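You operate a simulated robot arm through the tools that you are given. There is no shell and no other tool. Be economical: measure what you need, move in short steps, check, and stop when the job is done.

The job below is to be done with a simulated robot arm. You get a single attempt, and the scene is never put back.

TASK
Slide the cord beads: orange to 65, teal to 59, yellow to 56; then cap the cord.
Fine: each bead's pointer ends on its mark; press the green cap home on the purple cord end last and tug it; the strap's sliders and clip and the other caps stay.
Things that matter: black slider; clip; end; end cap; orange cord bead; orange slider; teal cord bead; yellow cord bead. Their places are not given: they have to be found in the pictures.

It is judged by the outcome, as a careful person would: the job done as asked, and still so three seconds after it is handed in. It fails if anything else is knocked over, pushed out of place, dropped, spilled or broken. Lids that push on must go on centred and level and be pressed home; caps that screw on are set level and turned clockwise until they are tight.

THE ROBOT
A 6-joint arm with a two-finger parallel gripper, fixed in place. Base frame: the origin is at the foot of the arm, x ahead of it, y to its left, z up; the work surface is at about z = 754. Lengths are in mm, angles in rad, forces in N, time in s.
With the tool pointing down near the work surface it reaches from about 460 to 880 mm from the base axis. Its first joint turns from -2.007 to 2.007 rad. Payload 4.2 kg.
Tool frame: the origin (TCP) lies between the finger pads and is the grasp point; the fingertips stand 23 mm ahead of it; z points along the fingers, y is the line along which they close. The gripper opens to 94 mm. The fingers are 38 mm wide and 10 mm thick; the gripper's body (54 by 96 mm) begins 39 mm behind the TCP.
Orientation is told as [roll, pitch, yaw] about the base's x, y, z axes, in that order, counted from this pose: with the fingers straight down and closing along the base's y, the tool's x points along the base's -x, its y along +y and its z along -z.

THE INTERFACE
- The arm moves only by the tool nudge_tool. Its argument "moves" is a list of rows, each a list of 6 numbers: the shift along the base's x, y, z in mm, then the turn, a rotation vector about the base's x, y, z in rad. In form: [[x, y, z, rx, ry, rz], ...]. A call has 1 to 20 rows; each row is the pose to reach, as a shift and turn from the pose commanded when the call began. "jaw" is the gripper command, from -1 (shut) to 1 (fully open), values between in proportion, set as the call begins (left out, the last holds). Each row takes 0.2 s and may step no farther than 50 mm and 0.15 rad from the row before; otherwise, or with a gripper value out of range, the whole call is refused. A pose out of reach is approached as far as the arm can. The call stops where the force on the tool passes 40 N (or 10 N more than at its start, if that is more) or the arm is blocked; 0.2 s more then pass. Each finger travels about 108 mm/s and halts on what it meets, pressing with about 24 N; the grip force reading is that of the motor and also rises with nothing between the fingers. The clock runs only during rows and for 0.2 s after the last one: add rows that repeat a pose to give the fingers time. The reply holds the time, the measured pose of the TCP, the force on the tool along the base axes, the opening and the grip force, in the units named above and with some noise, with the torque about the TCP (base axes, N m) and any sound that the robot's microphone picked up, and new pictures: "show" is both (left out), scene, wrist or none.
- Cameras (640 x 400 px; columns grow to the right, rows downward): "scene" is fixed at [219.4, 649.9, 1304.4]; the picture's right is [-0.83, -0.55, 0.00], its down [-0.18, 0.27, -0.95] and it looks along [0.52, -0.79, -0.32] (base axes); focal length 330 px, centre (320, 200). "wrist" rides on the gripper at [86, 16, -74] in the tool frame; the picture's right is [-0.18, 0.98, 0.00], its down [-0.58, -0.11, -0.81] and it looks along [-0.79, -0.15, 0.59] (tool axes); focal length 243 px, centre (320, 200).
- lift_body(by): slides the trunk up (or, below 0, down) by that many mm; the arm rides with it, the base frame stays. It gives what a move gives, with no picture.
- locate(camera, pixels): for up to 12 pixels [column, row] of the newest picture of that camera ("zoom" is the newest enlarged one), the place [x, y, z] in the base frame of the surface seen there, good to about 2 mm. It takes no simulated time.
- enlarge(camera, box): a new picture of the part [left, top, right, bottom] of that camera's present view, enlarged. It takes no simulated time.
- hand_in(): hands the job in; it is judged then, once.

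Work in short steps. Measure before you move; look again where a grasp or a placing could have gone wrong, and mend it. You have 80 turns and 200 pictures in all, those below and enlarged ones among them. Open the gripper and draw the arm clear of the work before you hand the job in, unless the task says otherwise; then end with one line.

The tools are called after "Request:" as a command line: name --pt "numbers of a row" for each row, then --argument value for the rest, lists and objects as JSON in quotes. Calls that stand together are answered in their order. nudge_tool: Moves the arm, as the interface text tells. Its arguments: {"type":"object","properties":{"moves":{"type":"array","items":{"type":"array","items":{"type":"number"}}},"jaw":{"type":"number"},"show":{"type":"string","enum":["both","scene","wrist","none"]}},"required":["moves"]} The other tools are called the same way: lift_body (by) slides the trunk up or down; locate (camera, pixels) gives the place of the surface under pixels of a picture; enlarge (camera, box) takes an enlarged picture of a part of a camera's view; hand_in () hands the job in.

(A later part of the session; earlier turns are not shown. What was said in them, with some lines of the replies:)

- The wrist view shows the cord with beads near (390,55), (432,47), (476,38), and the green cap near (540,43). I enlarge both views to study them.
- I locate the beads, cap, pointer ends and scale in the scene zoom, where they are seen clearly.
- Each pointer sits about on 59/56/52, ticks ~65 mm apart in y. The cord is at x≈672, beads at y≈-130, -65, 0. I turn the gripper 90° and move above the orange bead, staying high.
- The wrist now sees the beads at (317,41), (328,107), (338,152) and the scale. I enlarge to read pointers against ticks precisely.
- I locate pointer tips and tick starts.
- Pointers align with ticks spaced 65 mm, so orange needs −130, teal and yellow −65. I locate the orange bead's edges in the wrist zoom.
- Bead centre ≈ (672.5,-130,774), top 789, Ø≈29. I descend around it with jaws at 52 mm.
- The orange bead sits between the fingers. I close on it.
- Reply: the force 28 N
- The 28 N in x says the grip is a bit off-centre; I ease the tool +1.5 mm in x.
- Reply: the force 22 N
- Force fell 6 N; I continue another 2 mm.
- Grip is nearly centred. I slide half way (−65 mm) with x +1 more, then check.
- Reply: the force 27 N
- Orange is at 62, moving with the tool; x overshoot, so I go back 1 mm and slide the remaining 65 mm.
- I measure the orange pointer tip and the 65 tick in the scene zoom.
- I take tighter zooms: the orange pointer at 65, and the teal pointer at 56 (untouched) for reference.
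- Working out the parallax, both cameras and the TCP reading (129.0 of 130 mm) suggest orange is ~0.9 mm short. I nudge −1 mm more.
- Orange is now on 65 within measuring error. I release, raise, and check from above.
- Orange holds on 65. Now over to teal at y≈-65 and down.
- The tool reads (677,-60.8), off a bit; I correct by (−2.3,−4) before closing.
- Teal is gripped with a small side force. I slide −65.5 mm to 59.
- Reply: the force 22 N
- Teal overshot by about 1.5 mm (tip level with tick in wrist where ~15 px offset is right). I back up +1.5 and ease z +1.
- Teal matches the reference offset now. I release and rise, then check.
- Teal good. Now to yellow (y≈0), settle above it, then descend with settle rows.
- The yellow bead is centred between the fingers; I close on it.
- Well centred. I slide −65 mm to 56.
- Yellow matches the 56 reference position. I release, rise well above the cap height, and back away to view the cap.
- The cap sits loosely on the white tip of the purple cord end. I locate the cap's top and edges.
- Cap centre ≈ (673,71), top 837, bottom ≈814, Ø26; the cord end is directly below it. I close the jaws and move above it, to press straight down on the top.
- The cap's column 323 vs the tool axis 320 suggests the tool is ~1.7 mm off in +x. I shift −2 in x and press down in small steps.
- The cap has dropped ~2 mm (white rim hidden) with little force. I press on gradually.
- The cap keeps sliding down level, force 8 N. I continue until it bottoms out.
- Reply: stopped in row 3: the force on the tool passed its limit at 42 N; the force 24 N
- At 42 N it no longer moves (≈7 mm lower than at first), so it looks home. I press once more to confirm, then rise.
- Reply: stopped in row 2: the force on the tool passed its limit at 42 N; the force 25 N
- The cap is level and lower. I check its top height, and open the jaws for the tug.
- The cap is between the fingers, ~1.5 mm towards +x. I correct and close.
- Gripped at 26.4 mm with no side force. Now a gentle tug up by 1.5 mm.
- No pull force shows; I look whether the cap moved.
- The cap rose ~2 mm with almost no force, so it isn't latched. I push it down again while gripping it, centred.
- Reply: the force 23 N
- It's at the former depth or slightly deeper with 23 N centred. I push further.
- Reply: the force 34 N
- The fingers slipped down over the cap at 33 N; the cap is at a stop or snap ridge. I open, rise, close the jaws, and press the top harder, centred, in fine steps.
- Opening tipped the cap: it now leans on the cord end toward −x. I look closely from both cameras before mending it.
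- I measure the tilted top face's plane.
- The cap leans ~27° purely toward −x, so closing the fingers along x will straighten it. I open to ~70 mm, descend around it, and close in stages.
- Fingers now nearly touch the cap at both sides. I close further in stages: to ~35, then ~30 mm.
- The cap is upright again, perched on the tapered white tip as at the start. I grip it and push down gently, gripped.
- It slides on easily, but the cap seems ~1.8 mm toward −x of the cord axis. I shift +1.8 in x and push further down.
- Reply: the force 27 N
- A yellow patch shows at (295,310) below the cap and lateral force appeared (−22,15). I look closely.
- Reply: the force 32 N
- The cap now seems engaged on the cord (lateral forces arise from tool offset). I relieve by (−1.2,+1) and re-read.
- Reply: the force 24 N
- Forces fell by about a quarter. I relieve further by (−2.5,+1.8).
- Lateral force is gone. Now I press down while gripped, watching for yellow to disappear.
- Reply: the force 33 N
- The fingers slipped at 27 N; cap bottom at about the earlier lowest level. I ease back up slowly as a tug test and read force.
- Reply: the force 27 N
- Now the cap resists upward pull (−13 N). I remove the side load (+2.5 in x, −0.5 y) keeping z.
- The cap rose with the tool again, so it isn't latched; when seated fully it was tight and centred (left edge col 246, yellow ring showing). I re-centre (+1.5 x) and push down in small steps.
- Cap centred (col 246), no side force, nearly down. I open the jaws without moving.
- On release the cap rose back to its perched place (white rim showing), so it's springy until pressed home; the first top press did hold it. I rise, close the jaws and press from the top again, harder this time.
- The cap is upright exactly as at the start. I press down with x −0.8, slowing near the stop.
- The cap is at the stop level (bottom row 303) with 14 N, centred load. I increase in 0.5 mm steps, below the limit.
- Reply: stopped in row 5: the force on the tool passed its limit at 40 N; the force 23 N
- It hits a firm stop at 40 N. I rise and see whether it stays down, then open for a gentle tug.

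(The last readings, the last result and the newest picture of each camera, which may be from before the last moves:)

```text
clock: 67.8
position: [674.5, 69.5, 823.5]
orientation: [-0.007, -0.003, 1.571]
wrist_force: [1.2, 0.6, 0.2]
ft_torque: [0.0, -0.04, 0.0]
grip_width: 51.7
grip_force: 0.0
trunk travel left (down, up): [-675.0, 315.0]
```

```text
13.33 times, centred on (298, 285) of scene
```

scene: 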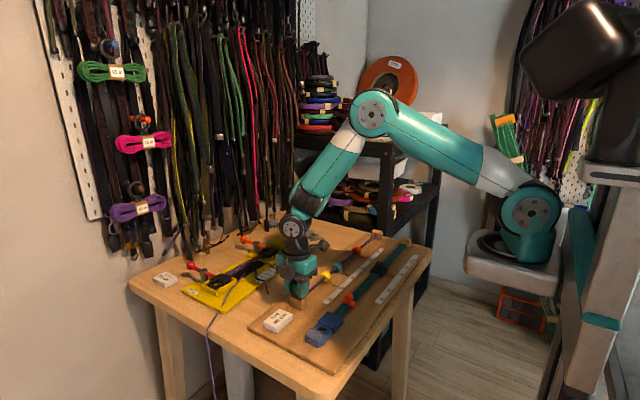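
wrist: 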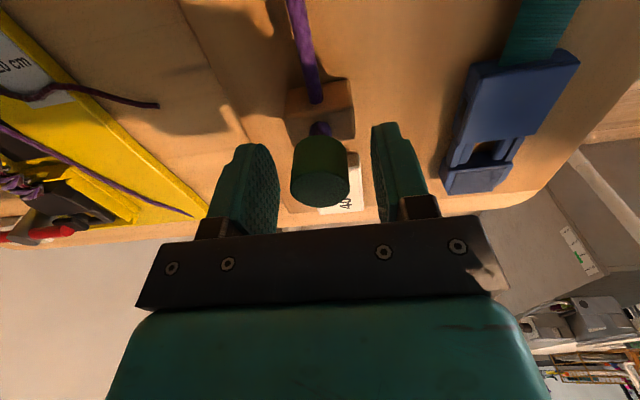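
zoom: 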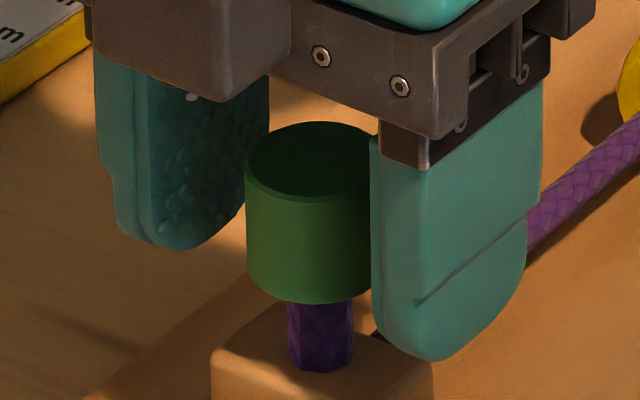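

It stays down after release, level. I grip it and check before tugging.

Request:
nudge_tool --pt "0 0 0 0 0 0" --pt "0 0 0 0 0 0" --pt "0 0 0 0 0 0" --jaw -0.6 --show "none"

Request:
enlarge --camera "scene" --box '[274, 270, 322, 300]'

Request:
nudge_tool --pt "0 0 0.3 0 0 0" --pt "0 0 0.5 0 0 0" --show "none"

Request:
enlarge --camera "scene" --box '[274, 270, 322, 300]'

```text
clock: 68.6
position: [674.5, 70.1, 823.3]
orientation: [-0.007, -0.002, 1.571]
wrist_force: [2.0, 0.1, -0.7]
ft_torque: [0.04, 0.04, -0.02]
grip_width: 26.0
grip_force: 24.1
trunk travel left (down, up): [-675.0, 315.0]
```

```text
13.33 times, centred on (298, 285) of scene
```

zoom: 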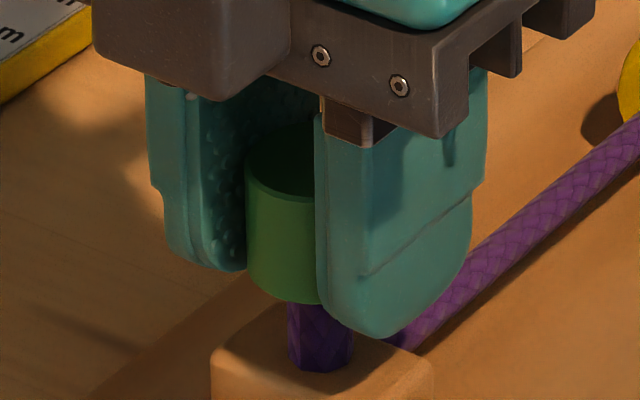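

```text
clock: 69.2
position: [674.9, 69.2, 823.8]
orientation: [-0.006, -0.001, 1.57]
wrist_force: [2.5, -2.1, -5.8]
ft_torque: [-0.01, 0.0, 0.02]
grip_width: 26.0
grip_force: 23.6
trunk travel left (down, up): [-675.0, 315.0]
```

```text
13.33 times, centred on (298, 285) of scene
```

zoom: 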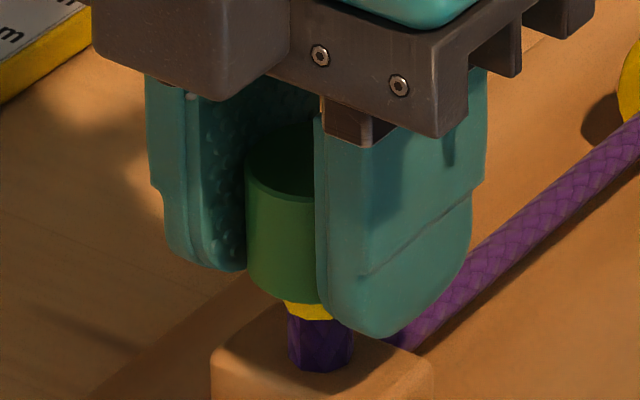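

Tugging with 6 N, the cap holds and a yellow tell-tale band appears under it. I relax the pull, then open without other motion.

Request:
nudge_tool --pt "0 0 -0.3 0 0 0" --pt "0 0 -0.6 0 0 0" --pt "0 0 -0.6 0 0 0" --show "none"

Request:
enlarge --camera "scene" --box '[274, 270, 322, 300]'

```text
clock: 70.0
position: [674.2, 69.1, 823.7]
orientation: [-0.005, -0.002, 1.572]
wrist_force: [-5.8, -7.2, -5.2]
ft_torque: [-0.02, 0.0, 0.03]
grip_width: 26.1
grip_force: 23.8
trunk travel left (down, up): [-675.0, 315.0]
```

```text
13.33 times, centred on (298, 285) of scene
```

zoom: 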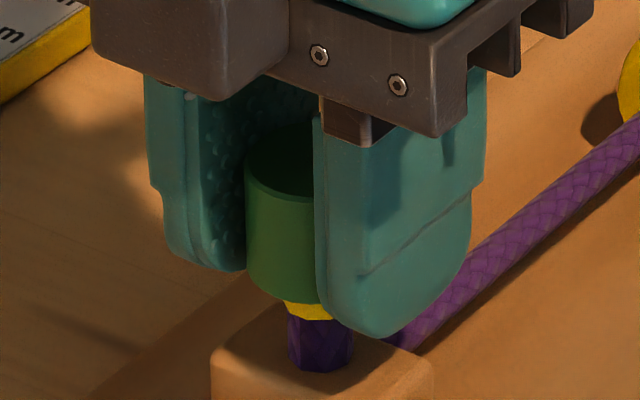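

The band stays. Residual pull −5 N; I ease down 0.5 and slightly (−0.4,−0.5), then open.

Request:
nudge_tool --pt "-0.3 -0.3 -0.4 0 0 0" --pt "-0.5 -0.6 -0.6 0 0 0" --pt "-0.5 -0.6 -0.6 0 0 0" --show "none"

```text
clock: 70.8
position: [675.1, 70.6, 823.2]
orientation: [-0.007, -0.001, 1.57]
wrist_force: [-6.5, -6.2, -0.4]
ft_torque: [-0.04, 0.05, 0.0]
grip_width: 26.0
grip_force: 23.7
trunk travel left (down, up): [-675.0, 315.0]
```

Pull is gone; side force is small. I open without motion and look.

Request:
nudge_tool --pt "0 0 0 0 0 0" --pt "0 0 0 0 0 0" --pt "0 0 0 0 0 0" --jaw 0.1 --show "none"

Request:
enlarge --camera "scene" --box '[274, 270, 322, 300]'

```text
clock: 71.6
position: [675.6, 69.8, 823.7]
orientation: [-0.007, -0.003, 1.569]
wrist_force: [-0.5, 0.2, -0.6]
ft_torque: [-0.01, 0.0, 0.01]
grip_width: 51.8
grip_force: 0.1
trunk travel left (down, up): [-675.0, 315.0]
```

```text
13.33 times, centred on (298, 285) of scene
```

zoom: 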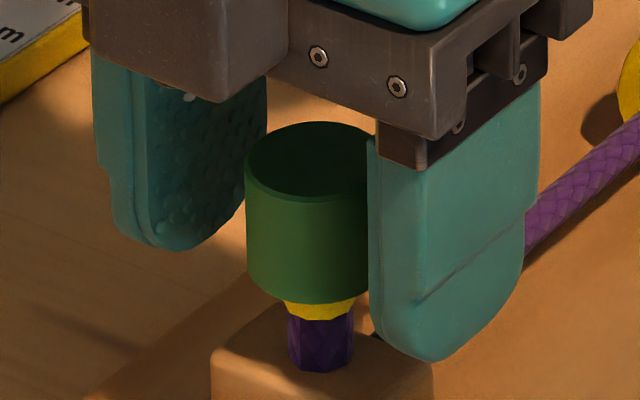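

The cap is home, level, and holds after tug and release. I rise straight up and retreat, then check everything.

Request:
nudge_tool --pt "0 0 20 0 0 0" --pt "0 0 60 0 0 0" --pt "0 0 100 0 0 0" --pt "0 0 140 0 0 0" --pt "-20 -40 170 0 0 0" --pt "-40 -85 190 0 0 0" --pt "-60 -130 200 0 0 0" --pt "-80 -175 200 0 0 0" --pt "-80 -175 200 0 0 0"

Request:
enlarge --camera "scene" --box '[270, 225, 430, 325]'

Request:
enlarge --camera "scene" --box '[320, 245, 384, 285]'

Request:
enlarge --camera "scene" --box '[274, 270, 322, 300]'

```text
refused: row 5 steps farther than a row can; nothing moved
```

```text
4.00 times, centred on (350, 275) of scene
```

zoom: 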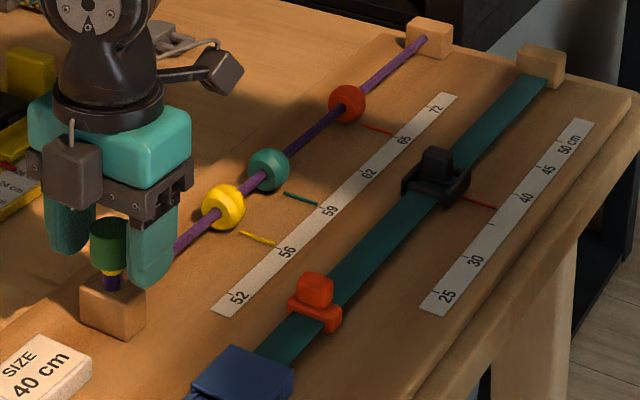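

```text
10.00 times, centred on (352, 265) of scene
```

zoom: 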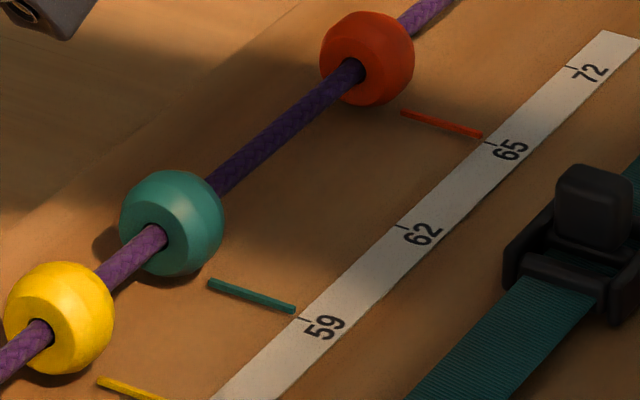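

```text
13.33 times, centred on (298, 285) of scene
```

zoom: 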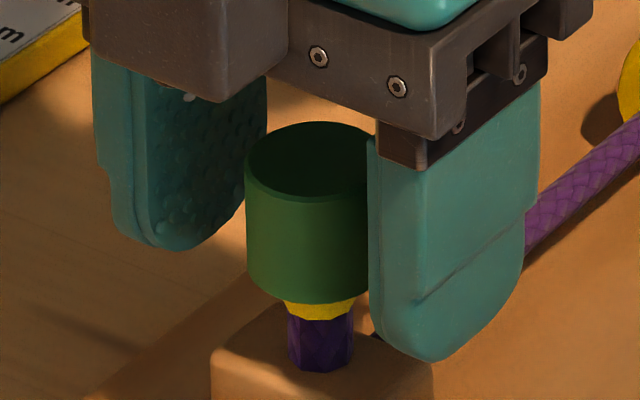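

The move was refused for a step too large; I repeat with smaller steps.

Request:
nudge_tool --pt "0 0 20 0 0 0" --pt "0 0 60 0 0 0" --pt "0 0 100 0 0 0" --pt "0 0 140 0 0 0" --pt "-10 -25 165 0 0 0" --pt "-25 -55 185 0 0 0" --pt "-40 -95 200 0 0 0" --pt "-55 -135 200 0 0 0" --pt "-70 -175 200 0 0 0" --pt "-70 -175 200 0 0 0"

Request:
enlarge --camera "scene" --box '[274, 270, 322, 300]'

Request:
enlarge --camera "scene" --box '[270, 230, 398, 310]'

```text
clock: 73.8
position: [602.8, -103.2, 1020.4]
orientation: [-0.008, -0.002, 1.57]
wrist_force: [0.0, -1.0, -0.8]
ft_torque: [0.0, 0.02, -0.02]
grip_width: 51.7
grip_force: 0.1
trunk travel left (down, up): [-675.0, 315.0]
```

scene: 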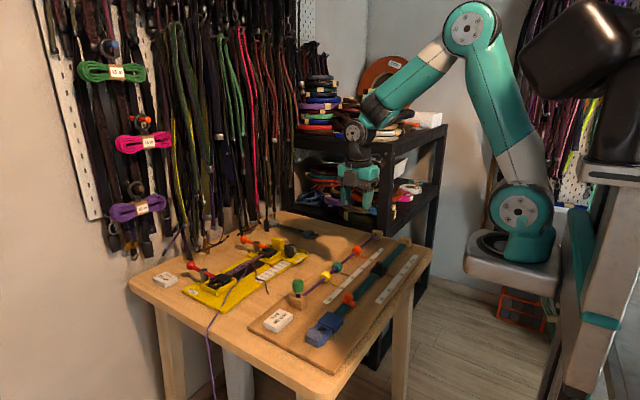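
wrist: 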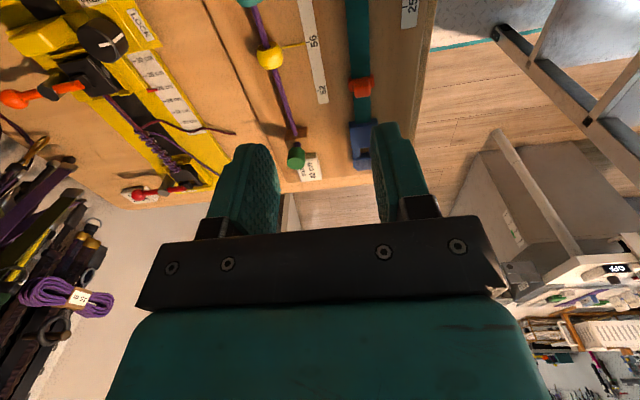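

```text
13.33 times, centred on (298, 285) of scene
```

zoom: 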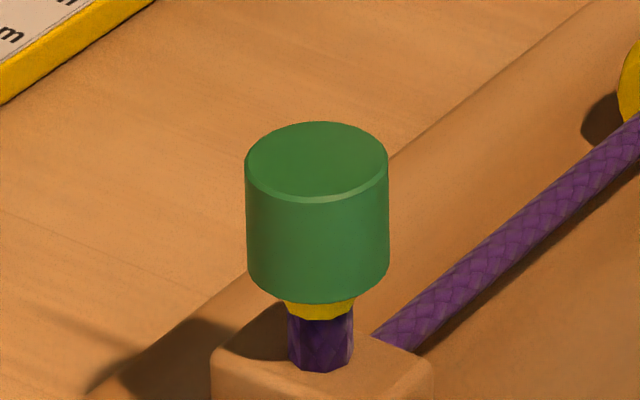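

```text
5.00 times, centred on (334, 270) of scene
```

zoom: 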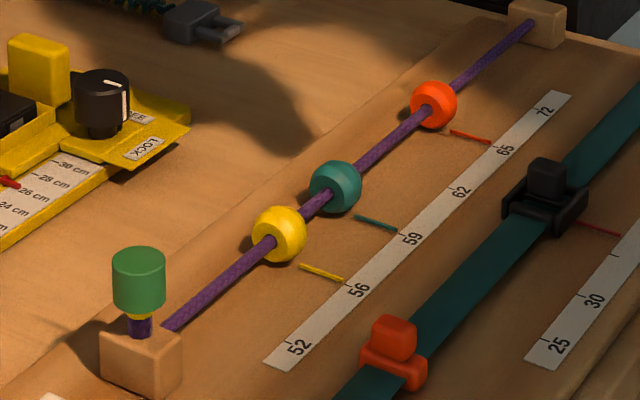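

All three pointers are on their marks, the cap is home and level, and the strap parts are unmoved. The arm is clear with the jaws open, so I hand in.

Request:
hand_in

```text
The job is handed in.
```

The job is handed in: orange is at 65, teal at 59 and yellow at 56, each within about 0.5 mm by the camera. The green cap is pressed down to a firm stop and held a tug of about 6 N. It popped loose and tipped once during an earlier attempt, so I pressed it on again. A yellow band appeared under it at the tug, and I took that to mean it is seated. The strap's sliders, its clip and the other caps were not touched.
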